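You operate a simulated robot arm through the tools that you are given. There is no shell and no other tool.

You are at the controls of a simulated robot arm. One attempt, no reset.

Task
Uncork the yellow rod and rinse its gritty top bead.
Fine: cork on to the bench; hold the water cradle down till the grit is off; the bead ends on the drip rack; the lower bead stays on the rod.
Where things are to end (x, y in the base frame): cork within 60 mm of [250, -10].

The check looks at the end state, three seconds after you hand in, the way a careful person would. Anything else that was tipped, shoved, dropped, spilled or broken makes it a failure.

Robot
A 6-joint arm with a two-finger parallel gripper, fixed in place. Base frame: the origin is on the floor under the middle of its stand, x ahead of it, y to its left, z up; the work surface is at about z = 760. Lengths are in mm, angles in degrees, forces in N, time in s.
With the tool pointing down near the work surface it reaches from about 240 to 640 mm from the base axis. Its first joint turns from -66.0 to 66.0 degrees. Payload 2.7 kg.
Tool frame: the origin (TCP) lies between the finger pads and is the grasp point; the fingertips stand 23 mm ahead of it; z points along the fingers, y is the line along which they close. The gripper opens to 94 mm. The fingers are 38 mm wide and 10 mm thick; the gripper's body (54 by 96 mm) begins 39 mm behind the TCP.
Orientation is that of the tool frame in the base frame, as [roll, pitch, yaw] about the fixed x, y, z axes, in that order (R = Rz(yaw) Ry(pitch) Rx(roll)). With the fingers straight down and closing along the base's y, the tool's x points along the base's -x, its y along +y and its z along -z.

Tools
- The arm moves only by the tool nudge_tool. Its argument "targets" is a list of rows, each a list of 3 entries, a list of its own where there are three numbers: the shift along the base's x, y, z in mm, then the turn, a rotation vector about the base's x, y, z in rad, then the finger opening in mm, from 0 to 94. In form: [[[dx, dy, dz], [ax, ay, az], fingers], ...]. A call has 1 to 20 rows; each row is the pose to reach, as a shift and turn from the pose commanded when the call began. A row lasts 0.2 s, in which the tool goes at most 50 mm and 8.6 degrees; a call with a longer step from one row to the next is refused whole, and so is a gripper value outside its range. A pose out of reach is approached as far as the arm can. The call stops where the force on the tool passes 40 N (or 10 N more than at its start, if that is more) or the arm is blocked; 0.2 s more then pass. The fingers move at their own pace (about 45 mm/s each) and stop on an object; they squeeze with about 32 N. The grip force told is the motor's: it shows also when the fingers shut on nothing. Time passes only in rows, and 0.2 s behind the last, so rows that repeat a pose let the fingers close. The reply holds the time, the measured pose of the TCP, the force on the tool along the base axes, the opening and the grip force, in the units named above and with some noise, with the torque about the TCP (base axes, N m) and any sound that the robot's microphone picked up.
- Cameras (640 x 400 px; columns grow to the right, rows downward): "scene" is fixed at [41.5, -409.4, 1409.7]; the picture's right is [0.93, -0.37, 0.00], its down [-0.21, -0.53, -0.82] and it looks along [0.30, 0.76, -0.57] (base axes); focal length 338 px, centre (320, 200). "wrist" rides on the gripper at [86, 16, -74] in the tool frame; the picture's right is [-0.18, 0.98, 0.00], its down [-0.58, -0.11, -0.81] and it looks along [-0.79, -0.15, 0.59] (tool axes); focal length 243 px, centre (320, 200). There is no depth. A picture from a camera that has moved, and an enlarged one, comes with that camera's place and axes in the base frame and with its lens. The place of the scene camera against the robot may be out by one fixed shift of up to 25 mm in any direction.
- capture(camera): a new picture of that camera. It takes no simulated time.
- enlarge(camera, box): a new picture of the part [left, top, right, bottom] of that camera's present view, enlarged. It takes no simulated time.
- finish_job(): hands the job in; it is judged then, once.

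Places have to be worked out from the pictures, the camera data and where the tool is seen. Open the gripper and draw the arm clear of the work before you hand the job in, unless the task says otherwise.

The tools are called after "Call:" as a command line: name --argument value ..., lists and objects as JSON in quotes. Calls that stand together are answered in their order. nudge_tool: Moves the arm, as the interface text tells. Its arguments: {"type":"object","properties":{"targets":{"type":"array","items":{"type":"array"}}},"required":["targets"]} The other tools are called the same way: capture (camera) takes a picture; enlarge (camera, box) takes an enlarged picture of a part of a camera's view; finish_job () hands the job in.

At the start:

```text
time_s: 0.0
eef_pos: [341.6, 193.8, 1146.8]
orientation: [180.0, 0.0, -180.0]
contact_force: [-0.3, 0.7, -0.8]
ft_torque: [0.02, 0.01, -0.03]
finger_gap: 93.8
gripper_force: 0.1
```

scene: 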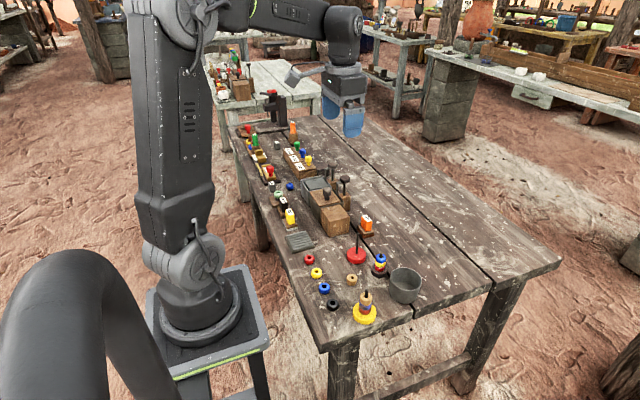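
wrist: 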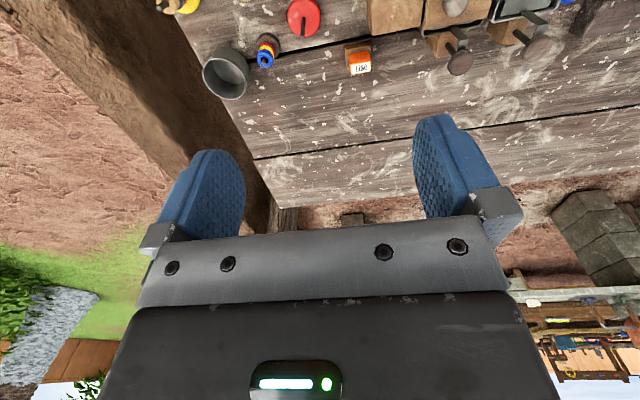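

I'll look closely at the bench first, enlarging the parts of the scene view where the rods, cradle and racks are.

Call:
enlarge --camera "scene" --box '[280, 220, 440, 330]'

Call:
enlarge --camera "scene" --box '[230, 80, 390, 190]'

Call:
enlarge --camera "scene" --box '[250, 160, 390, 256]'

```text
3.64 times, centred on (360, 275) of scene
camera zoom: at [41.5, -409.4, 1409.7], right [0.93, -0.37, 0.0], down [-0.21, -0.53, -0.82], along [0.3, 0.76, -0.57], focal length 1228 px, centre (174, -73)
```

zoom: 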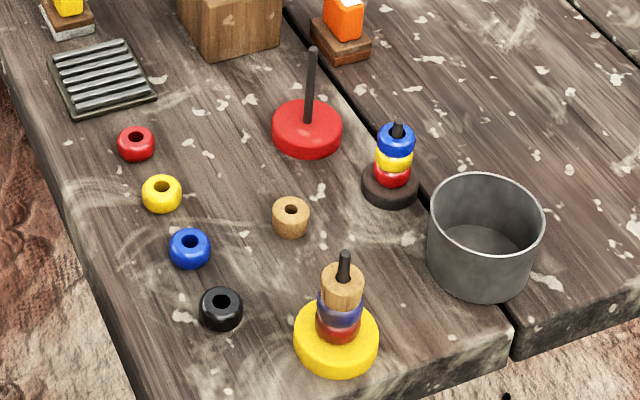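

```text
3.64 times, centred on (310, 135) of scene
camera zoom: at [41.5, -409.4, 1409.7], right [0.93, -0.37, 0.0], down [-0.21, -0.53, -0.82], along [0.3, 0.76, -0.57], focal length 1228 px, centre (356, 436)
```

zoom: 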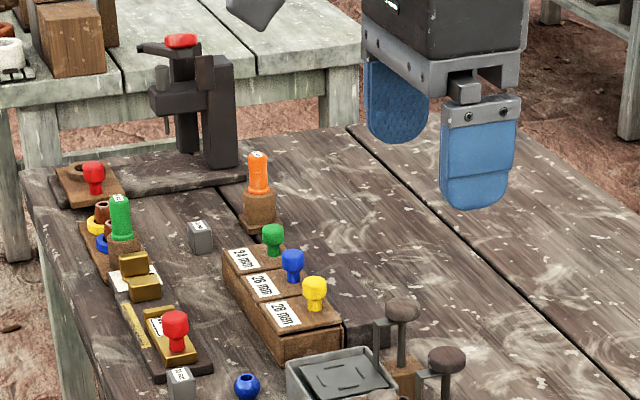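

```text
4.17 times, centred on (320, 208) of scene
camera zoom: at [41.5, -409.4, 1409.7], right [0.93, -0.37, 0.0], down [-0.21, -0.53, -0.82], along [0.3, 0.76, -0.57], focal length 1407 px, centre (320, 167)
```

zoom: 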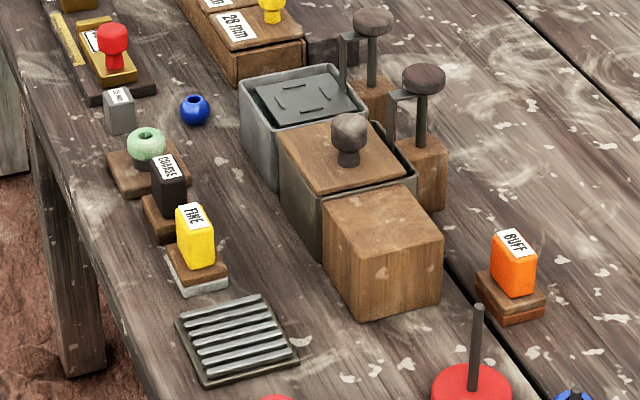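

The yellow-based rod carries a tan cork on top, then a gritty blue/purple bead, then a red one. I'll swing the arm over that side, tilting the wrist camera downward, to work out places and labels.

Call:
nudge_tool --targets '[[[0, -45, 0], [0, 0.12, 0], 94], [[0, -90, 0], [0, 0.24, 0], 94], [[0, -135, 0], [0, 0.36, 0], 94], [[0, -150, 0], [0, 0.48, 0], 94]]'

Call:
capture --camera "wrist"

Call:
capture --camera "scene"

```text
time_s: 1.0
eef_pos: [341.1, 43.2, 1146.7]
orientation: [180.0, -27.7, -179.9]
contact_force: [-0.7, 0.4, -0.7]
ft_torque: [-0.03, 0.0, -0.03]
finger_gap: 93.9
gripper_force: 0.0
```

```text
taken
camera wrist: at [298.4, 59.7, 1252.1], right [0.16, 0.98, -0.08], down [0.89, -0.11, 0.45], along [0.43, -0.15, -0.89], focal length 243 px, centre (320, 200)
```

wrist: 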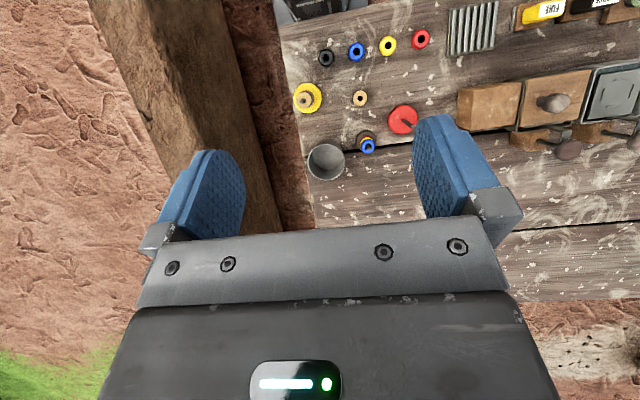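

```text
taken
```

scene: 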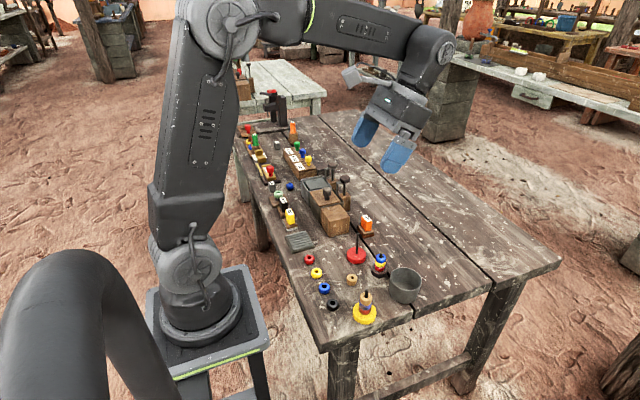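

The overhead wrist view shows the yellow rod near (318, -10). I'll enlarge the tub area and rod area from here.

Call:
enlarge --camera "wrist" --box '[440, 0, 640, 170]'

Call:
enlarge --camera "wrist" --box '[270, 0, 440, 190]'

```text
2.35 times, centred on (540, 85) of wrist
camera zoom: at [298.4, 59.7, 1252.1], right [0.16, 0.98, -0.08], down [0.89, -0.11, 0.45], along [0.43, -0.15, -0.89], focal length 571 px, centre (-198, 471)
```

zoom: 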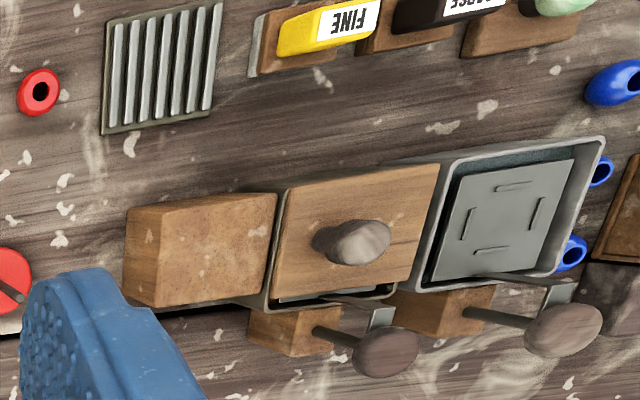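

```text
2.11 times, centred on (355, 95) of wrist
camera zoom: at [298.4, 59.7, 1252.1], right [0.16, 0.98, -0.08], down [0.89, -0.11, 0.45], along [0.43, -0.15, -0.89], focal length 511 px, centre (246, 421)
```

zoom: 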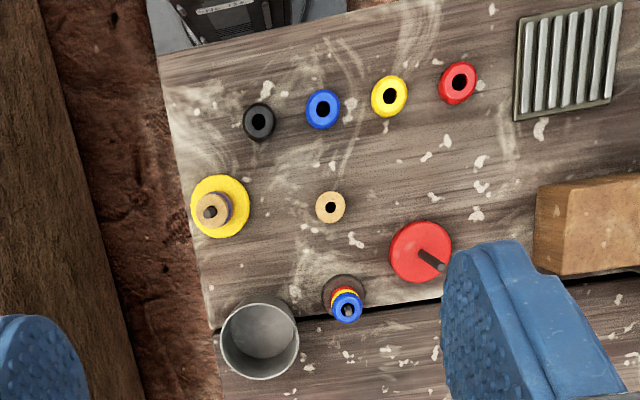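

Two tubs sit near (380, 480) (open, with a plate cradle) and (378, 385) (wood-lidded). I'll move above them, well clear, to read any marks and see the plungers.

Call:
nudge_tool --targets '[[[3, 42, -8], [0, 0, 0], 94], [[6, 84, -16], [0, 0, 0], 94], [[9, 126, -24], [0, 0, 0], 94], [[12, 168, -32], [0, 0, 0], 94], [[15, 210, -40], [0, 0, 0], 94], [[18, 252, -48], [0, 0, 0], 94], [[21, 294, -56], [0, 0, 0], 94], [[24, 336, -64], [0, 0, 0], 94], [[24, 370, -70], [0, 0, 0], 94]]'

Call:
capture --camera "wrist"

Call:
enlarge --camera "wrist" --box '[160, 0, 500, 212]'

```text
time_s: 3.0
eef_pos: [365.2, 413.1, 1074.9]
orientation: [-179.9, -27.6, -180.0]
contact_force: [-0.1, -0.1, -0.5]
ft_torque: [0.0, -0.01, 0.02]
finger_gap: 94.0
gripper_force: 0.1
```

```text
taken
camera wrist: at [322.4, 430.9, 1181.1], right [0.16, 0.98, -0.09], down [0.89, -0.11, 0.45], along [0.43, -0.15, -0.89], focal length 243 px, centre (320, 200)
```

wrist: 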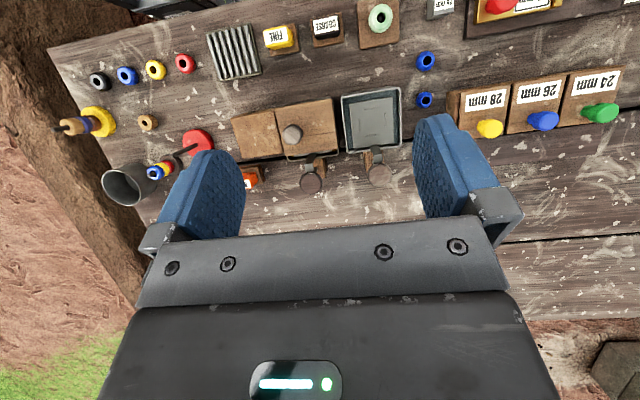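

```text
1.88 times, centred on (330, 106) of wrist
camera zoom: at [322.4, 430.9, 1181.1], right [0.16, 0.98, -0.09], down [0.89, -0.11, 0.45], along [0.43, -0.15, -0.89], focal length 457 px, centre (301, 377)
```

zoom: 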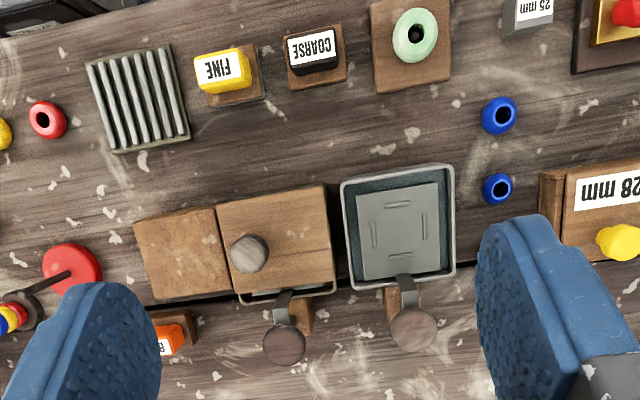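

The open tub shows a plate cradle with a small stand knob; I need a closer look to tell whether it holds water.

Call:
enlarge --camera "wrist" --box '[270, 70, 430, 200]'

Call:
enlarge --camera "scene" --box '[290, 160, 370, 210]'

Call:
enlarge --camera "wrist" --box '[180, 0, 300, 90]'

Call:
enlarge --camera "scene" --box '[340, 270, 420, 330]'

```text
3.08 times, centred on (350, 135) of wrist
camera zoom: at [322.4, 430.9, 1181.1], right [0.16, 0.98, -0.09], down [0.89, -0.11, 0.45], along [0.43, -0.15, -0.89], focal length 746 px, centre (228, 400)
```

zoom: 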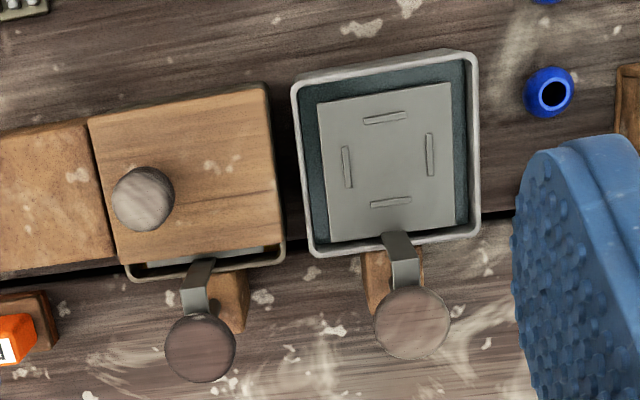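

```text
8.00 times, centred on (330, 185) of scene
camera zoom: at [41.4, -409.5, 1409.7], right [0.93, -0.37, 0.0], down [-0.21, -0.53, -0.82], along [0.3, 0.76, -0.57], focal length 2701 px, centre (240, 320)
```

zoom: 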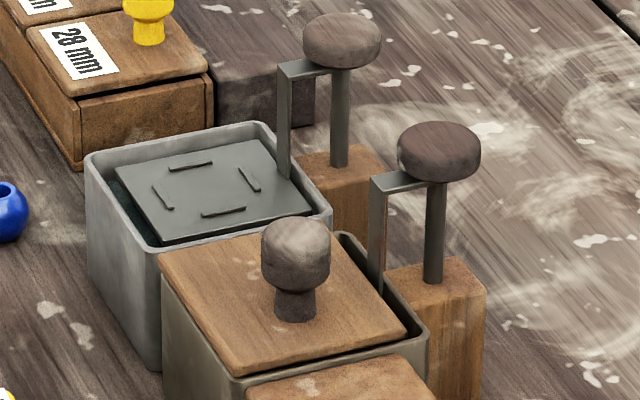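

```text
4.44 times, centred on (240, 45) of wrist
camera zoom: at [322.4, 430.9, 1181.1], right [0.16, 0.98, -0.09], down [0.89, -0.11, 0.45], along [0.43, -0.15, -0.89], focal length 1078 px, centre (676, 889)
```

zoom: 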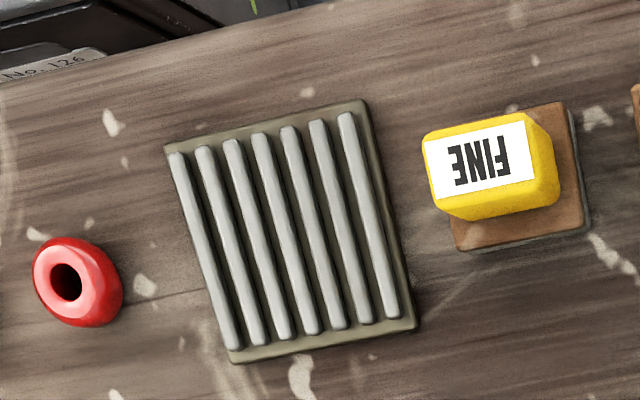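

```text
6.67 times, centred on (380, 300) of scene
camera zoom: at [41.4, -409.5, 1409.7], right [0.93, -0.37, 0.0], down [-0.21, -0.53, -0.82], along [0.3, 0.76, -0.57], focal length 2251 px, centre (-80, -467)
```

zoom: 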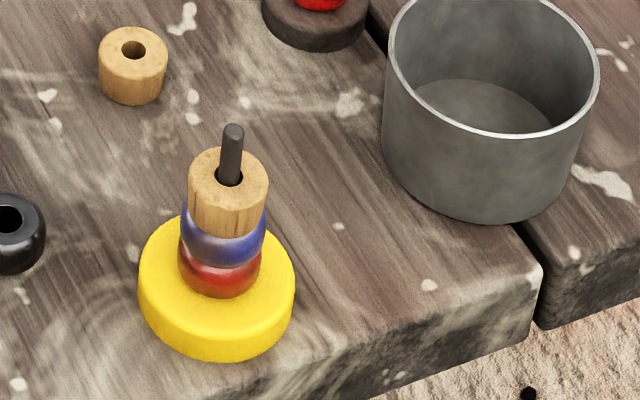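

The open tub has teal liquid around its plate; the other is lidded. I'll descend 100 mm (still well above everything) to view both tubs closer and triangulate heights.

Call:
nudge_tool --targets '[[[0, 10, -40], [0, 0, 0], 94], [[0, 20, -80], [0, 0, 0], 94], [[0, 30, -110], [0, 0, 0], 94]]'

Call:
capture --camera "wrist"

Call:
enlarge --camera "wrist" --box '[220, 40, 420, 165]'

```text
time_s: 3.8
eef_pos: [364.6, 443.6, 965.3]
orientation: [-180.0, -27.5, -179.9]
contact_force: [-1.6, 0.2, 0.2]
ft_torque: [0.0, -0.01, 0.01]
finger_gap: 94.0
gripper_force: 0.0
```

```text
taken
camera wrist: at [322.1, 461.2, 1070.6], right [0.16, 0.98, -0.08], down [0.89, -0.11, 0.45], along [0.43, -0.15, -0.89], focal length 243 px, centre (320, 200)
```

wrist: 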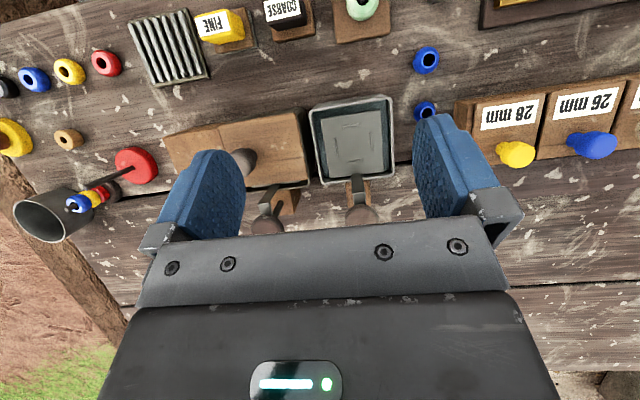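

```text
3.20 times, centred on (320, 102) of wrist
camera zoom: at [322.1, 461.2, 1070.6], right [0.16, 0.98, -0.08], down [0.89, -0.11, 0.45], along [0.43, -0.15, -0.89], focal length 776 px, centre (320, 512)
```

zoom: 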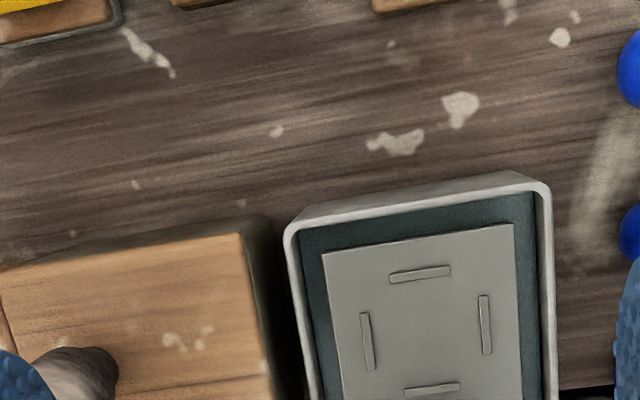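

Triangulating two views puts the water plate at about (383, 463, 821). I'll untilt and back off toward the base to view the plungers' knobs and the lidded tub's gap.

Call:
nudge_tool --targets '[[[-16, 9, 10], [0, -0.12, 0], 94], [[-32, 18, 20], [0, -0.24, 0], 94], [[-48, 27, 30], [0, -0.36, 0], 94], [[-65, 36, 35], [0, -0.48, 0], 94]]'

Call:
capture --camera "wrist"

Call:
enlarge --camera "wrist" --box '[220, 80, 420, 205]'

```text
time_s: 4.8
eef_pos: [300.4, 478.6, 1001.4]
orientation: [180.0, 0.1, 180.0]
contact_force: [-0.2, 0.9, -0.2]
ft_torque: [-0.03, -0.01, -0.02]
finger_gap: 94.0
gripper_force: 0.1
```

```text
taken
camera wrist: at [213.4, 496.3, 1074.9], right [0.18, 0.98, 0.0], down [0.58, -0.11, 0.81], along [0.79, -0.15, -0.59], focal length 243 px, centre (320, 200)
```

wrist: 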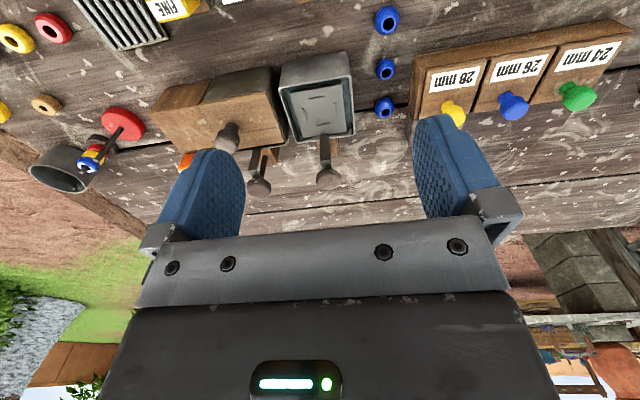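

```text
3.20 times, centred on (320, 142) of wrist
camera zoom: at [213.4, 496.3, 1074.9], right [0.18, 0.98, 0.0], down [0.58, -0.11, 0.81], along [0.79, -0.15, -0.59], focal length 776 px, centre (320, 384)
```

zoom: 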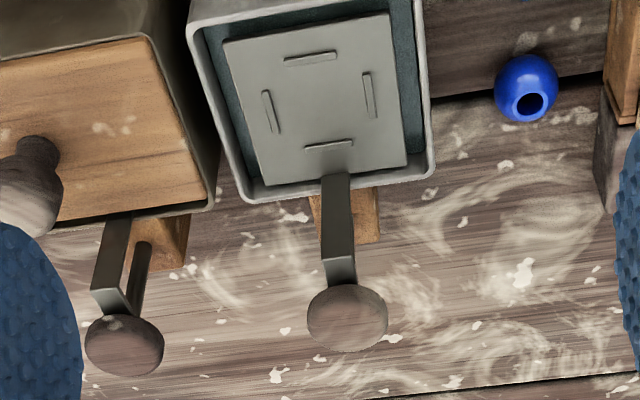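

Knob of the water plunger triangulates to about (445, 464, top ~872), plate to (382, 464, 821). Next I go over the drip rack with the camera tilted down to place it precisely.

Call:
nudge_tool --targets '[[[0, -45, -5], [0, 0.12, 0], 94], [[0, -90, -10], [0, 0.24, 0], 94], [[0, -135, -15], [0, 0.36, 0], 94], [[0, -175, -20], [0, 0.48, 0], 94], [[0, -190, -40], [0, 0.48, 0], 94]]'

Call:
capture --camera "wrist"

Call:
enlarge --camera "wrist" --box '[220, 40, 420, 165]'

```text
time_s: 6.0
eef_pos: [298.9, 288.8, 961.0]
orientation: [179.9, -27.6, -180.0]
contact_force: [-0.8, -0.6, 0.1]
ft_torque: [-0.02, -0.02, -0.02]
finger_gap: 93.7
gripper_force: 0.0
```

```text
taken
camera wrist: at [257.9, 305.8, 1065.8], right [0.16, 0.98, -0.08], down [0.89, -0.11, 0.45], along [0.43, -0.15, -0.89], focal length 243 px, centre (320, 200)
```

wrist: 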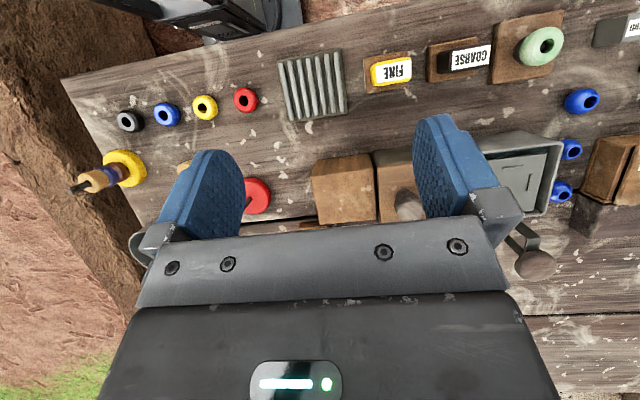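

```text
3.20 times, centred on (320, 102) of wrist
camera zoom: at [257.9, 305.8, 1065.8], right [0.16, 0.98, -0.08], down [0.89, -0.11, 0.45], along [0.43, -0.15, -0.89], focal length 776 px, centre (320, 512)
```

zoom: 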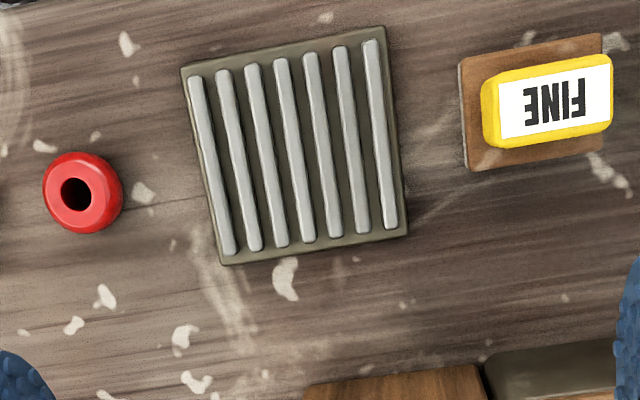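

The drip rack is axis-aligned, x 229–294, y 236–306, centre (262, 271), with bars along x. Now I'll go over the yellow rod for a close fix.

Call:
nudge_tool --targets '[[[6, -45, 0], [0, 0, 0], 94], [[12, -90, 0], [0, 0, 0], 94], [[18, -135, 0], [0, 0, 0], 94], [[24, -180, 0], [0, 0, 0], 94], [[30, -225, 0], [0, 0, 0], 94], [[36, -265, 0], [0, 0, 0], 94], [[42, -280, 0], [0, 0, 0], 94]]'

Call:
capture --camera "wrist"

Call:
enlarge --camera "wrist" --box '[220, 40, 420, 165]'

```text
time_s: 7.6
eef_pos: [340.8, 9.1, 961.4]
orientation: [179.9, -27.5, -180.0]
contact_force: [-0.6, 0.1, 0.1]
ft_torque: [0.02, -0.01, 0.0]
finger_gap: 94.0
gripper_force: 0.1
```

```text
taken
camera wrist: at [299.3, 25.9, 1066.7], right [0.16, 0.98, -0.09], down [0.89, -0.11, 0.45], along [0.43, -0.15, -0.89], focal length 243 px, centre (320, 200)
```

wrist: 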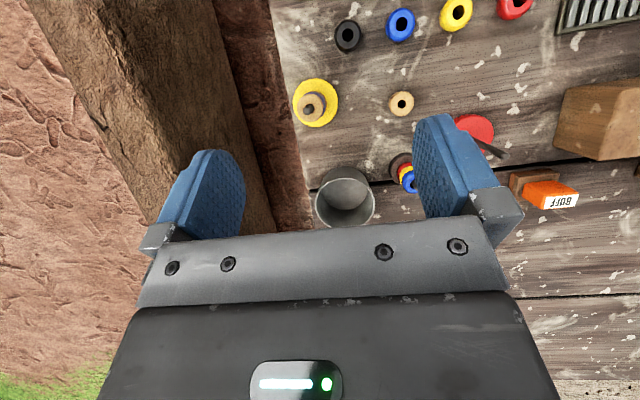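

```text
3.20 times, centred on (320, 102) of wrist
camera zoom: at [299.3, 25.9, 1066.7], right [0.16, 0.98, -0.09], down [0.89, -0.11, 0.45], along [0.43, -0.15, -0.89], focal length 776 px, centre (320, 512)
```

zoom: 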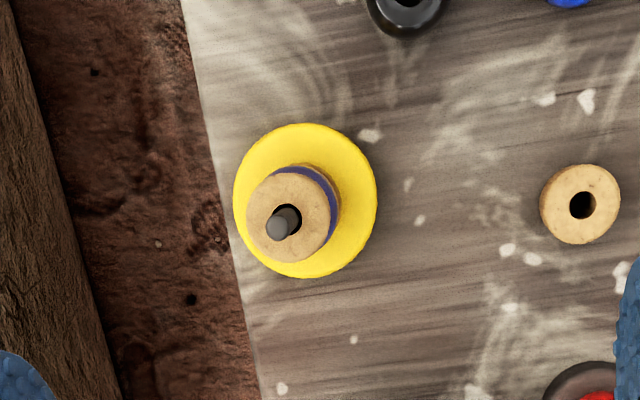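

The rod stands at about (319.5, -9), base about 53 mm wide. I'll zoom the scene camera on it to get heights of cork and beads.

Call:
enlarge --camera "scene" --box '[350, 284, 382, 328]'

Call:
enlarge --camera "wrist" --box '[290, 70, 340, 130]'

```text
9.09 times, centred on (366, 306) of scene
camera zoom: at [41.4, -409.4, 1409.7], right [0.93, -0.37, 0.0], down [-0.21, -0.53, -0.82], along [0.3, 0.76, -0.57], focal length 3070 px, centre (-98, -764)
```

zoom: 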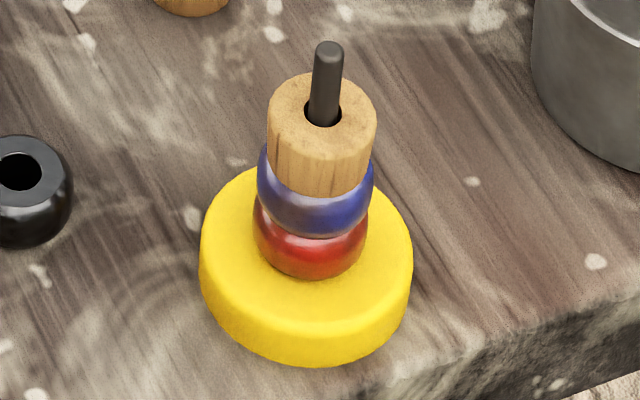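

```text
6.67 times, centred on (315, 100) of wrist
camera zoom: at [299.3, 25.9, 1066.7], right [0.16, 0.98, -0.09], down [0.89, -0.11, 0.45], along [0.43, -0.15, -0.89], focal length 1618 px, centre (353, 867)
```

zoom: 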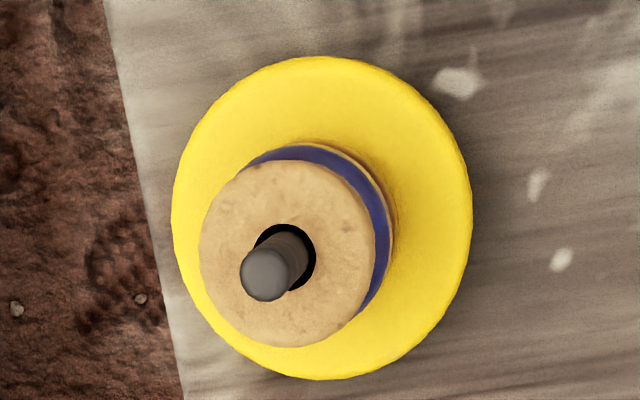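

Heights come out as: base top ~776, red bead to ~793, gritty blue bead ~793–811, cork ~811–824, rod tip ~848. I'll straighten the tool above the rod and narrow the fingers to 60.

Call:
nudge_tool --targets '[[[-5, -5, -10], [0, -0.12, 0], 60], [[-11, -10, -20], [0, -0.24, 0], 60], [[-16, -14, -30], [0, -0.36, 0], 60], [[-21, -18, -40], [0, -0.48, 0], 60], [[-21, -18, -60], [0, -0.48, 0], 60]]'

Call:
capture --camera "wrist"

Call:
enlarge --camera "scene" --box '[320, 220, 420, 340]'

```text
time_s: 8.8
eef_pos: [321.4, -8.7, 900.9]
orientation: [180.0, 0.1, -180.0]
contact_force: [0.5, 0.6, 0.0]
ft_torque: [-0.01, 0.03, 0.01]
finger_gap: 59.9
gripper_force: 0.0
```

```text
taken
camera wrist: at [234.4, 8.8, 975.2], right [0.18, 0.98, 0.0], down [0.58, -0.11, 0.81], along [0.79, -0.15, -0.59], focal length 243 px, centre (320, 200)
```

wrist: 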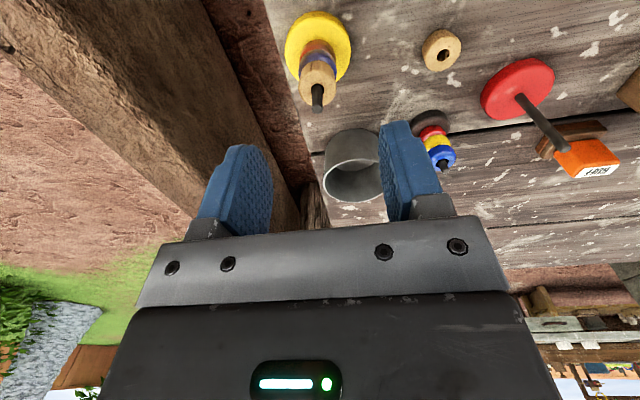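

```text
3.33 times, centred on (370, 280) of scene
camera zoom: at [41.4, -409.4, 1409.7], right [0.93, -0.37, 0.0], down [-0.21, -0.53, -0.82], along [0.3, 0.76, -0.57], focal length 1126 px, centre (153, -67)
```

zoom: 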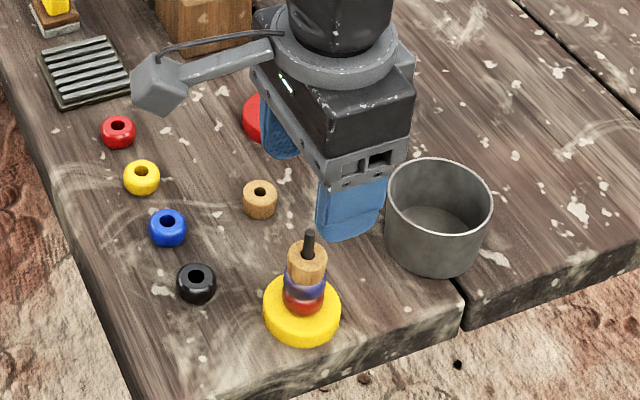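

The wrist view suggests the rod tip is nearer z≈836, so I'll zoom this oblique wrist view to get heights more reliably.

Call:
enlarge --camera "wrist" --box '[270, 0, 370, 120]'

```text
3.33 times, centred on (320, 60) of wrist
camera zoom: at [234.4, 8.8, 975.2], right [0.18, 0.98, 0.0], down [0.58, -0.11, 0.81], along [0.79, -0.15, -0.59], focal length 809 px, centre (320, 667)
```

zoom: 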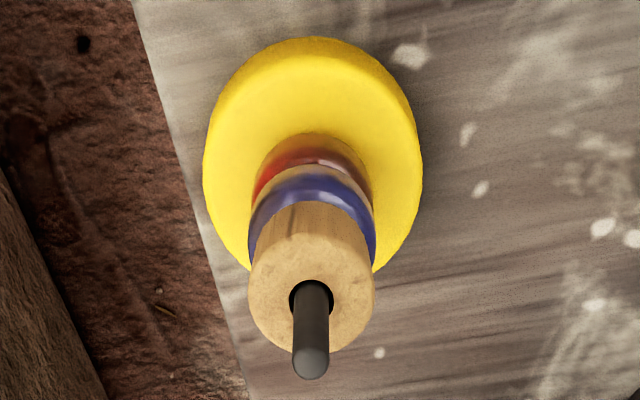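

Wrist-based heights: cork ≈ 809–822, blue bead ≈ 791–809, rod tip ≈ 837. I'll descend with open fingers so the tips reach about z 813 around the cork, then check before closing.

Call:
nudge_tool --targets '[[[-1, 0, -20], [0, 0, 0], 60], [[-2, 0, -40], [0, 0, 0], 60], [[-2, 0, -55], [0, 0, 0], 60], [[-2, 0, -65], [0, 0, 0], 60]]'

Call:
capture --camera "wrist"

Call:
enlarge --camera "scene" --box '[330, 260, 400, 330]'

```text
time_s: 9.8
eef_pos: [319.0, -9.2, 836.3]
orientation: [-180.0, 0.1, -179.9]
contact_force: [0.4, 0.3, 0.4]
ft_torque: [-0.02, 0.02, 0.02]
finger_gap: 60.0
gripper_force: 0.1
```

```text
taken
camera wrist: at [232.1, 9.0, 910.0], right [0.18, 0.98, 0.0], down [0.58, -0.11, 0.81], along [0.79, -0.15, -0.59], focal length 243 px, centre (320, 200)
```

wrist: 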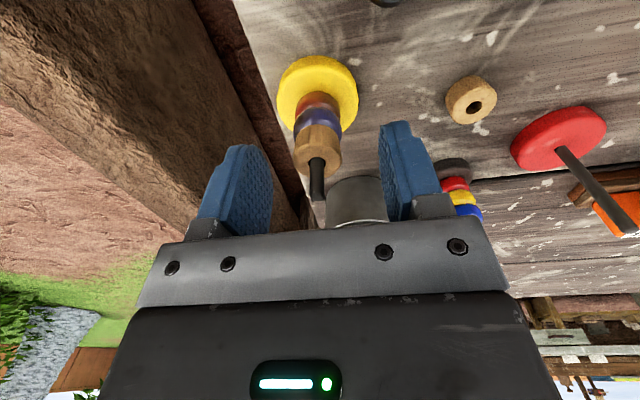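

```text
5.71 times, centred on (365, 295) of scene
camera zoom: at [41.5, -409.4, 1409.7], right [0.93, -0.37, 0.0], down [-0.21, -0.53, -0.82], along [0.3, 0.76, -0.57], focal length 1930 px, centre (63, -343)
```

zoom: 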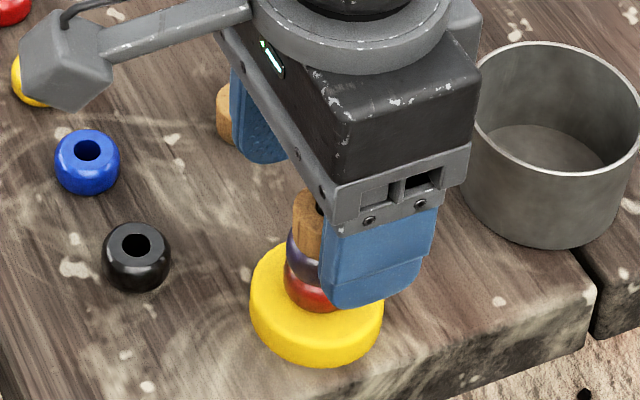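

I need a zoom of this close wrist view to verify finger height relative to the cork.

Call:
enlarge --camera "wrist" --box '[240, 40, 400, 220]'

```text
2.22 times, centred on (320, 130) of wrist
camera zoom: at [232.1, 9.0, 910.0], right [0.18, 0.98, 0.0], down [0.58, -0.11, 0.81], along [0.79, -0.15, -0.59], focal length 539 px, centre (320, 356)
```

zoom: 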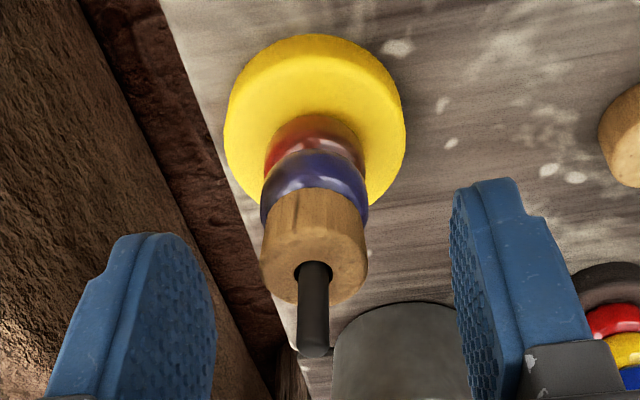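

Tips are beside the cork's lower half (cork ≈ 808–822, tips ≈ 813), centred on the rod. I'll close on the cork.

Call:
nudge_tool --targets '[[[0, 0, 0], [0, 0, 0], 40], [[0, 0, 0], [0, 0, 0], 20], [[0, 0, 0], [0, 0, 0], 15], [[0, 0, 0], [0, 0, 0], 15], [[0, 0, 0], [0, 0, 0], 15]]'

Call:
enlarge --camera "wrist" --box '[240, 40, 400, 220]'

```text
time_s: 11.0
eef_pos: [318.7, -9.3, 836.6]
orientation: [180.0, 0.0, 180.0]
contact_force: [0.8, -1.5, 0.3]
ft_torque: [0.01, -0.02, 0.01]
finger_gap: 20.2
gripper_force: 32.2
```

```text
2.22 times, centred on (320, 130) of wrist
camera zoom: at [232.2, 9.0, 910.2], right [0.18, 0.98, 0.0], down [0.58, -0.11, 0.81], along [0.79, -0.15, -0.59], focal length 539 px, centre (320, 356)
```

zoom: 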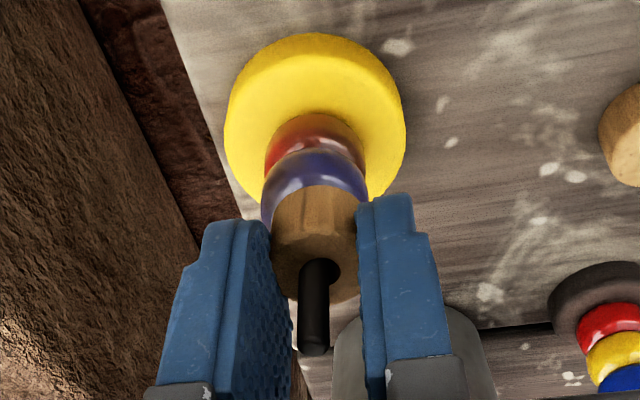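

The fingers hold the cork (gap 20, grip 32 N). I'll lift slowly in small steps, watching the force, and check the rod stays down.

Call:
nudge_tool --targets '[[[0, 0, 2], [0, 0, 0], 15], [[0, 0, 4], [0, 0, 0], 15], [[0, 0, 7], [0, 0, 0], 15], [[0, 0, 10], [0, 0, 0], 15]]'

Call:
enlarge --camera "wrist" --box '[240, 40, 400, 220]'

Call:
enlarge --camera "scene" --box '[330, 260, 400, 330]'

```text
time_s: 12.0
eef_pos: [319.7, -8.7, 846.1]
orientation: [180.0, -0.1, -180.0]
contact_force: [-0.1, -2.2, -0.4]
ft_torque: [-0.05, -0.02, 0.02]
finger_gap: 19.6
gripper_force: 31.7
```

```text
2.22 times, centred on (320, 130) of wrist
camera zoom: at [232.3, 9.0, 920.3], right [0.18, 0.98, 0.0], down [0.58, -0.11, 0.81], along [0.79, -0.15, -0.59], focal length 539 px, centre (320, 356)
```

zoom: 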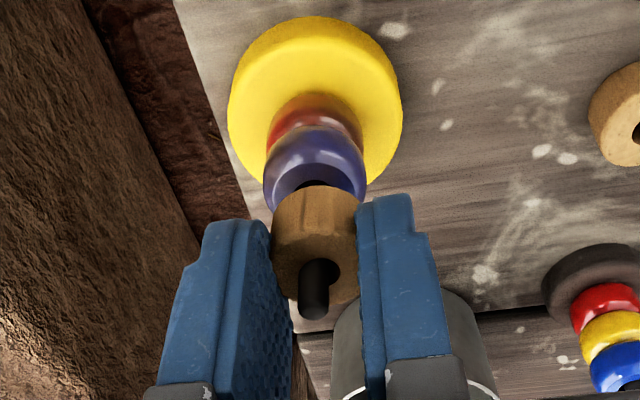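

```text
5.71 times, centred on (365, 295) of scene
camera zoom: at [41.5, -409.5, 1409.7], right [0.93, -0.37, 0.0], down [-0.21, -0.53, -0.82], along [0.3, 0.76, -0.57], focal length 1930 px, centre (63, -343)
```

zoom: 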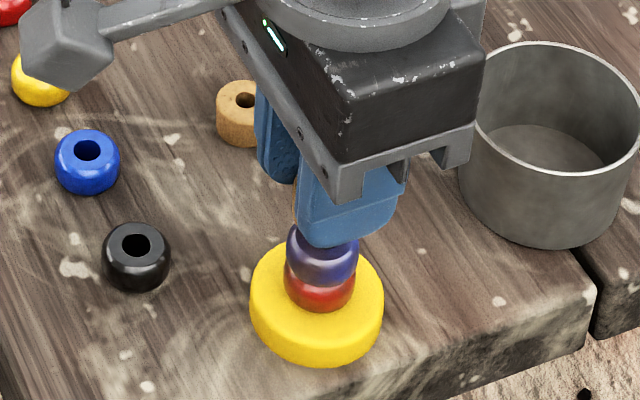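

The cork is sliding free and the beads stay put. I'll lift it clear of the rod tip and carry it over to about (254, -11).

Call:
nudge_tool --targets '[[[0, 0, 10], [0, 0, 0], 15], [[0, 0, 22], [0, 0, 0], 15], [[0, 0, 36], [0, 0, 0], 15], [[0, 0, 50], [0, 0, 0], 15], [[-20, -1, 55], [0, 0, 0], 15], [[-45, -2, 55], [0, 0, 0], 15], [[-65, -3, 50], [0, 0, 0], 15], [[-65, -3, 30], [0, 0, 0], 15]]'

Call:
capture --camera "wrist"

Call:
enlarge --camera "scene" --box '[300, 230, 420, 350]'

```text
time_s: 13.8
eef_pos: [254.3, -11.1, 876.7]
orientation: [-180.0, 0.0, 180.0]
contact_force: [-0.2, -0.1, 0.4]
ft_torque: [-0.01, 0.01, -0.02]
finger_gap: 19.7
gripper_force: 32.1
```

```text
taken
camera wrist: at [167.3, 6.1, 950.4], right [0.18, 0.98, 0.0], down [0.58, -0.11, 0.81], along [0.79, -0.15, -0.59], focal length 243 px, centre (320, 200)
```

wrist: 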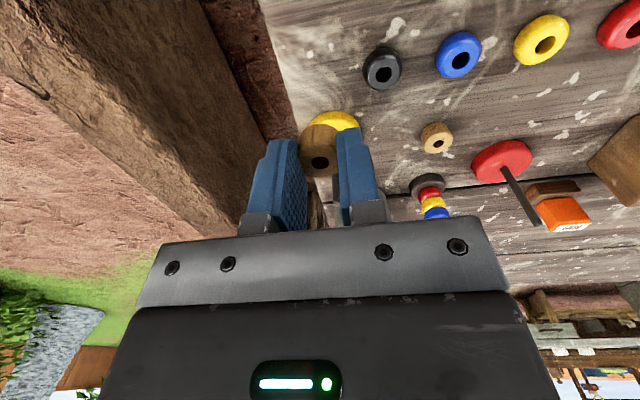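

```text
3.33 times, centred on (360, 290) of scene
camera zoom: at [41.4, -409.4, 1409.7], right [0.93, -0.37, 0.0], down [-0.21, -0.53, -0.82], along [0.3, 0.76, -0.57], focal length 1126 px, centre (187, -100)
```

zoom: 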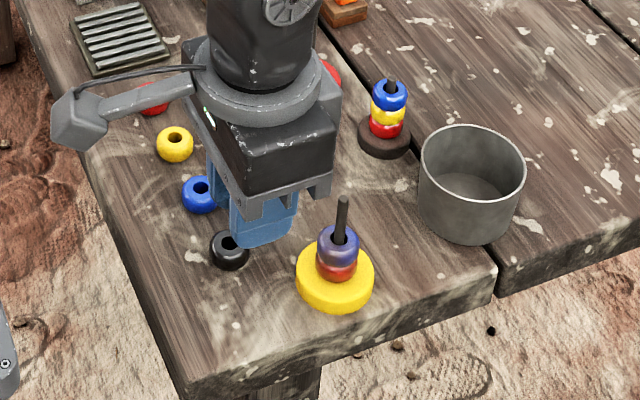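

Cork held; black bead sits near (259, 35), so I'll shift to y ≈ -16 for finger clearance and descend to just above the bench.

Call:
nudge_tool --targets '[[[0, -5, -15], [0, 0, 0], 15], [[0, -5, -35], [0, 0, 0], 15], [[0, -5, -55], [0, 0, 0], 15], [[0, -5, -70], [0, 0, 0], 15], [[0, -5, -78], [0, 0, 0], 15], [[0, -5, -83], [0, 0, 0], 15]]'

Call:
enlarge --camera "scene" --box '[310, 270, 390, 340]'

Call:
capture --camera "wrist"

```text
time_s: 15.2
eef_pos: [254.7, -15.0, 794.1]
orientation: [-179.9, 0.0, -180.0]
contact_force: [0.2, 0.0, -1.1]
ft_torque: [0.04, 0.01, -0.03]
finger_gap: 19.8
gripper_force: 32.2
```

```text
5.71 times, centred on (350, 305) of scene
camera zoom: at [41.5, -409.4, 1409.7], right [0.93, -0.37, 0.0], down [-0.21, -0.53, -0.82], along [0.3, 0.76, -0.57], focal length 1930 px, centre (149, -400)
```

zoom: 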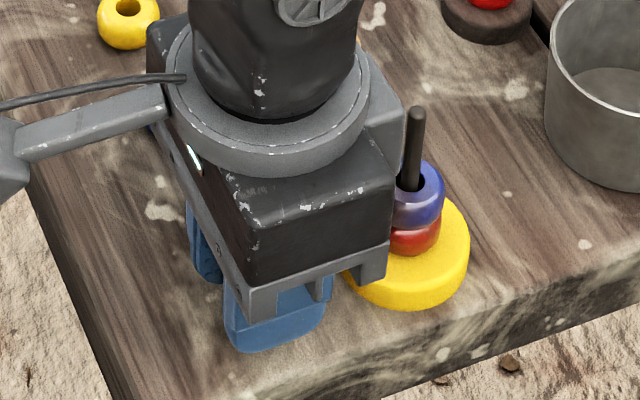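

```text
taken
camera wrist: at [168.0, 1.6, 867.0], right [0.18, 0.98, 0.0], down [0.58, -0.11, 0.81], along [0.79, -0.15, -0.59], focal length 243 px, centre (320, 200)
```

wrist: 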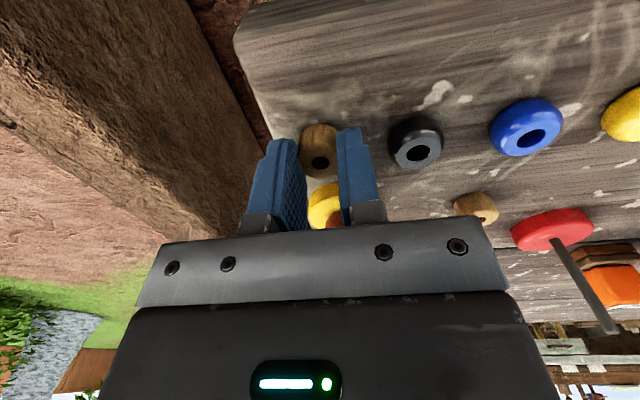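

Cork is a few mm above the bench with the rod clear of the gripper. I'll lower in small steps until light contact.

Call:
nudge_tool --targets '[[[0, 0, -2], [0, 0, 0], 15], [[0, 0, -4], [0, 0, 0], 15], [[0, 0, -5], [0, 0, 0], 15]]'

```text
time_s: 16.0
eef_pos: [254.4, -15.9, 788.0]
orientation: [-179.9, 0.2, 179.9]
contact_force: [-1.7, 2.7, 27.3]
ft_torque: [0.02, -0.01, -0.01]
finger_gap: 20.4
gripper_force: 32.0
```

Contact with the bench at TCP z ≈ 788 (27 N). I'll ease up 1 mm, open gently to 32, then rise straight up.

Call:
nudge_tool --targets '[[[0, 0, 1], [0, 0, 0], 15], [[0, 0, 1], [0, 0, 0], 24], [[0, 0, 1], [0, 0, 0], 32], [[0, 0, 1], [0, 0, 0], 32], [[0, 0, 10], [0, 0, 0], 32], [[0, 0, 30], [0, 0, 0], 32], [[0, 0, 60], [0, 0, 0], 32], [[0, 0, 100], [0, 0, 0], 32]]'

Call:
capture --camera "wrist"

Call:
enlarge --camera "scene" --box '[310, 270, 390, 340]'

```text
time_s: 17.8
eef_pos: [253.0, -15.9, 889.4]
orientation: [-180.0, 0.0, 180.0]
contact_force: [-0.3, 0.7, -0.5]
ft_torque: [-0.02, -0.03, 0.0]
finger_gap: 32.2
gripper_force: 0.0
```

```text
taken
camera wrist: at [167.2, 0.6, 962.9], right [0.18, 0.98, 0.0], down [0.58, -0.11, 0.81], along [0.79, -0.15, -0.59], focal length 243 px, centre (320, 200)
```

wrist: 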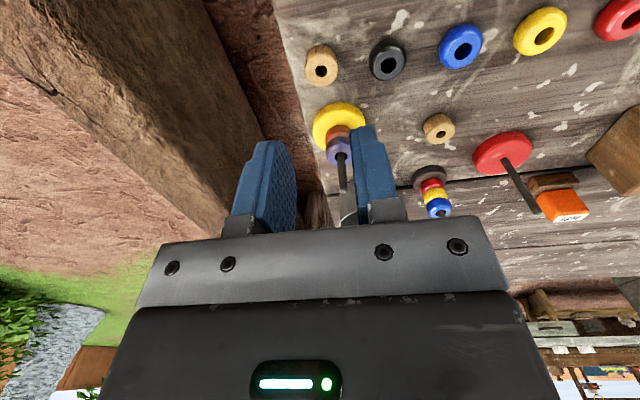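

```text
5.71 times, centred on (350, 305) of scene
camera zoom: at [41.5, -409.4, 1409.7], right [0.93, -0.37, 0.0], down [-0.21, -0.53, -0.82], along [0.3, 0.76, -0.57], focal length 1930 px, centre (149, -400)
```

zoom: 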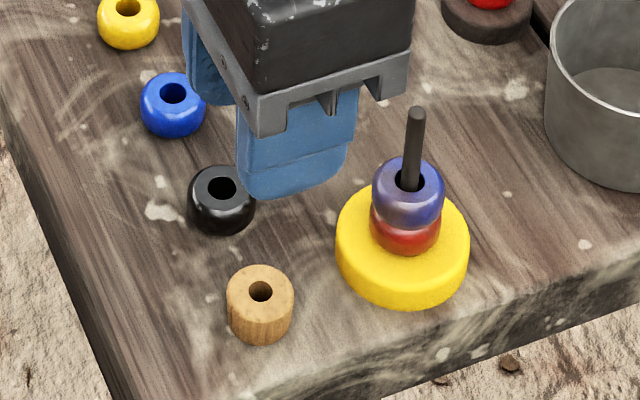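

Cork stands on the bench at about (254, -16). Now I move back above the rod with fingers at 60 and re-check alignment.

Call:
nudge_tool --targets '[[[0, 0, 10], [0, 0, 0], 60], [[22, 3, 15], [0, 0, 0], 60], [[44, 6, 15], [0, 0, 0], 60], [[65, 8, 15], [0, 0, 0], 60], [[65, 8, 12], [0, 0, 0], 60]]'

Call:
capture --camera "wrist"

Call:
enlarge --camera "wrist" --box '[270, 0, 370, 120]'

```text
time_s: 19.0
eef_pos: [318.9, -8.4, 900.2]
orientation: [180.0, 0.0, 180.0]
contact_force: [-0.3, -0.2, -0.2]
ft_torque: [0.0, 0.0, -0.01]
finger_gap: 59.9
gripper_force: 0.1
```

```text
taken
camera wrist: at [233.0, 8.9, 974.0], right [0.18, 0.98, 0.0], down [0.58, -0.11, 0.81], along [0.79, -0.15, -0.59], focal length 243 px, centre (320, 200)
```

wrist: 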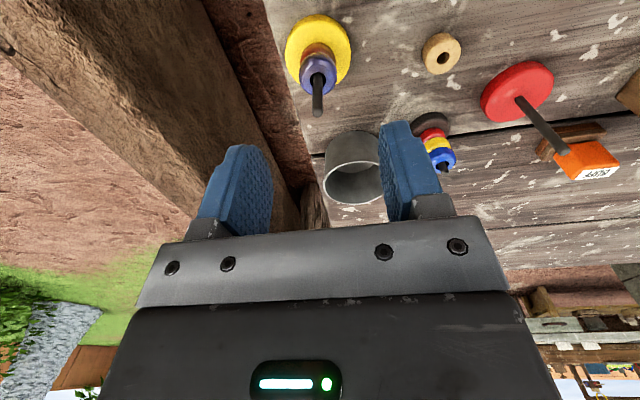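

```text
3.33 times, centred on (320, 60) of wrist
camera zoom: at [233.0, 8.9, 974.0], right [0.18, 0.98, 0.0], down [0.58, -0.11, 0.81], along [0.79, -0.15, -0.59], focal length 809 px, centre (320, 667)
```

zoom: 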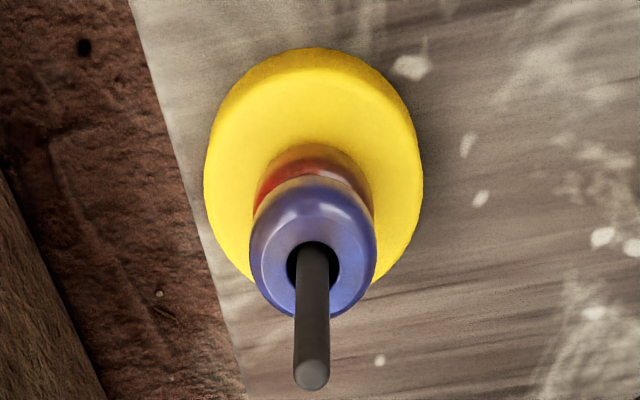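

Rod and beads haven't moved (tip still at (319, -8.6)). I'll descend to TCP z ≈ 818 so the tips end at ~795, beside only the blue bead.

Call:
nudge_tool --targets '[[[0, 0, -20], [0, 0, 0], 60], [[0, 0, -40], [0, 0, 0], 60], [[0, 0, -60], [0, 0, 0], 60], [[0, 0, -74], [0, 0, 0], 60], [[0, 0, -82], [0, 0, 0], 60]]'

Call:
enlarge --camera "wrist" --box '[220, 40, 420, 240]'

Call:
enlarge --camera "scene" --box '[330, 260, 400, 330]'

```text
time_s: 20.2
eef_pos: [319.3, -7.4, 817.7]
orientation: [-180.0, 0.0, -180.0]
contact_force: [-0.5, -0.7, -0.6]
ft_torque: [-0.01, -0.01, 0.01]
finger_gap: 60.1
gripper_force: 0.0
```

```text
2.00 times, centred on (320, 140) of wrist
camera zoom: at [232.6, 9.4, 891.3], right [0.18, 0.98, 0.0], down [0.58, -0.11, 0.81], along [0.79, -0.15, -0.59], focal length 485 px, centre (320, 320)
```

zoom: 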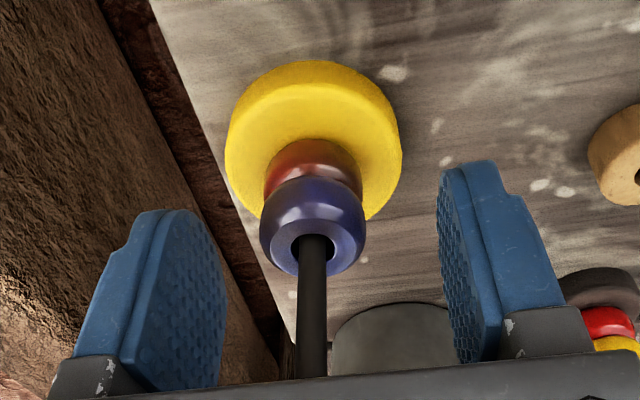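

```text
5.71 times, centred on (365, 295) of scene
camera zoom: at [41.5, -409.4, 1409.7], right [0.93, -0.37, 0.0], down [-0.21, -0.53, -0.82], along [0.3, 0.76, -0.57], focal length 1930 px, centre (63, -343)
```

zoom: 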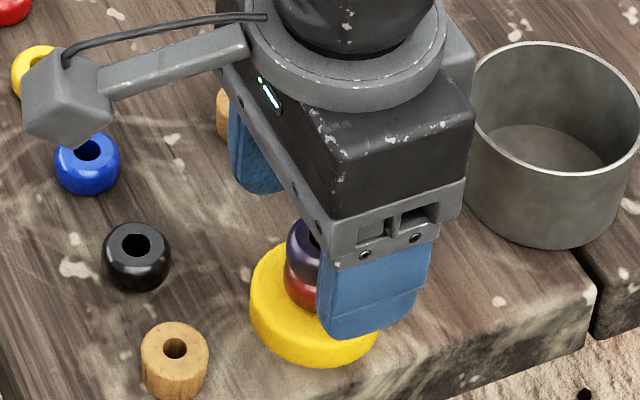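

Fingers straddle the blue bead with the tips well above the red bead's middle. Closing now.

Call:
nudge_tool --targets '[[[0, 0, 0], [0, 0, 0], 42], [[0, 0, 0], [0, 0, 0], 26], [[0, 0, 0], [0, 0, 0], 14], [[0, 0, 0], [0, 0, 0], 14], [[0, 0, 0], [0, 0, 0], 14]]'

Call:
enlarge --camera "wrist" --box '[220, 40, 420, 240]'

Call:
enlarge --camera "scene" --box '[330, 260, 400, 330]'

```text
time_s: 21.4
eef_pos: [319.4, -7.8, 817.3]
orientation: [-180.0, 0.0, 180.0]
contact_force: [1.1, 0.5, -0.5]
ft_torque: [0.0, 0.02, 0.01]
finger_gap: 26.2
gripper_force: 31.7
```

```text
2.00 times, centred on (320, 140) of wrist
camera zoom: at [232.5, 9.3, 891.6], right [0.18, 0.98, 0.0], down [0.58, -0.11, 0.81], along [0.79, -0.15, -0.59], focal length 485 px, centre (320, 320)
```

zoom: 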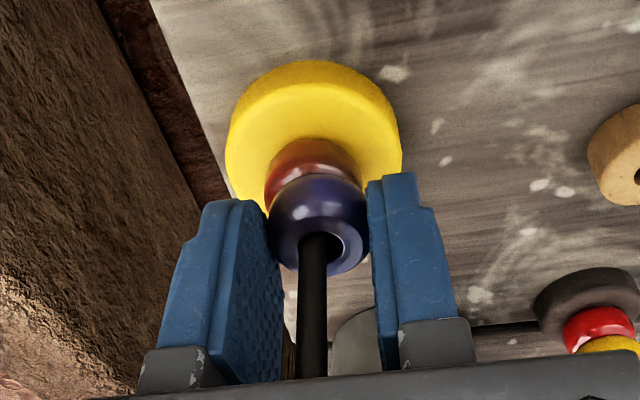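

```text
5.71 times, centred on (365, 295) of scene
camera zoom: at [41.5, -409.4, 1409.7], right [0.93, -0.37, 0.0], down [-0.21, -0.53, -0.82], along [0.3, 0.76, -0.57], focal length 1930 px, centre (63, -343)
```

zoom: 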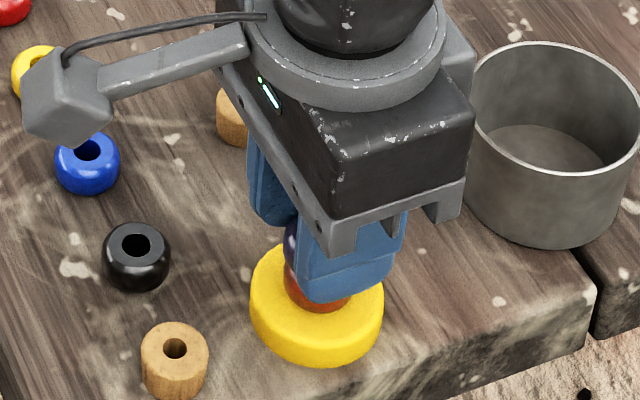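

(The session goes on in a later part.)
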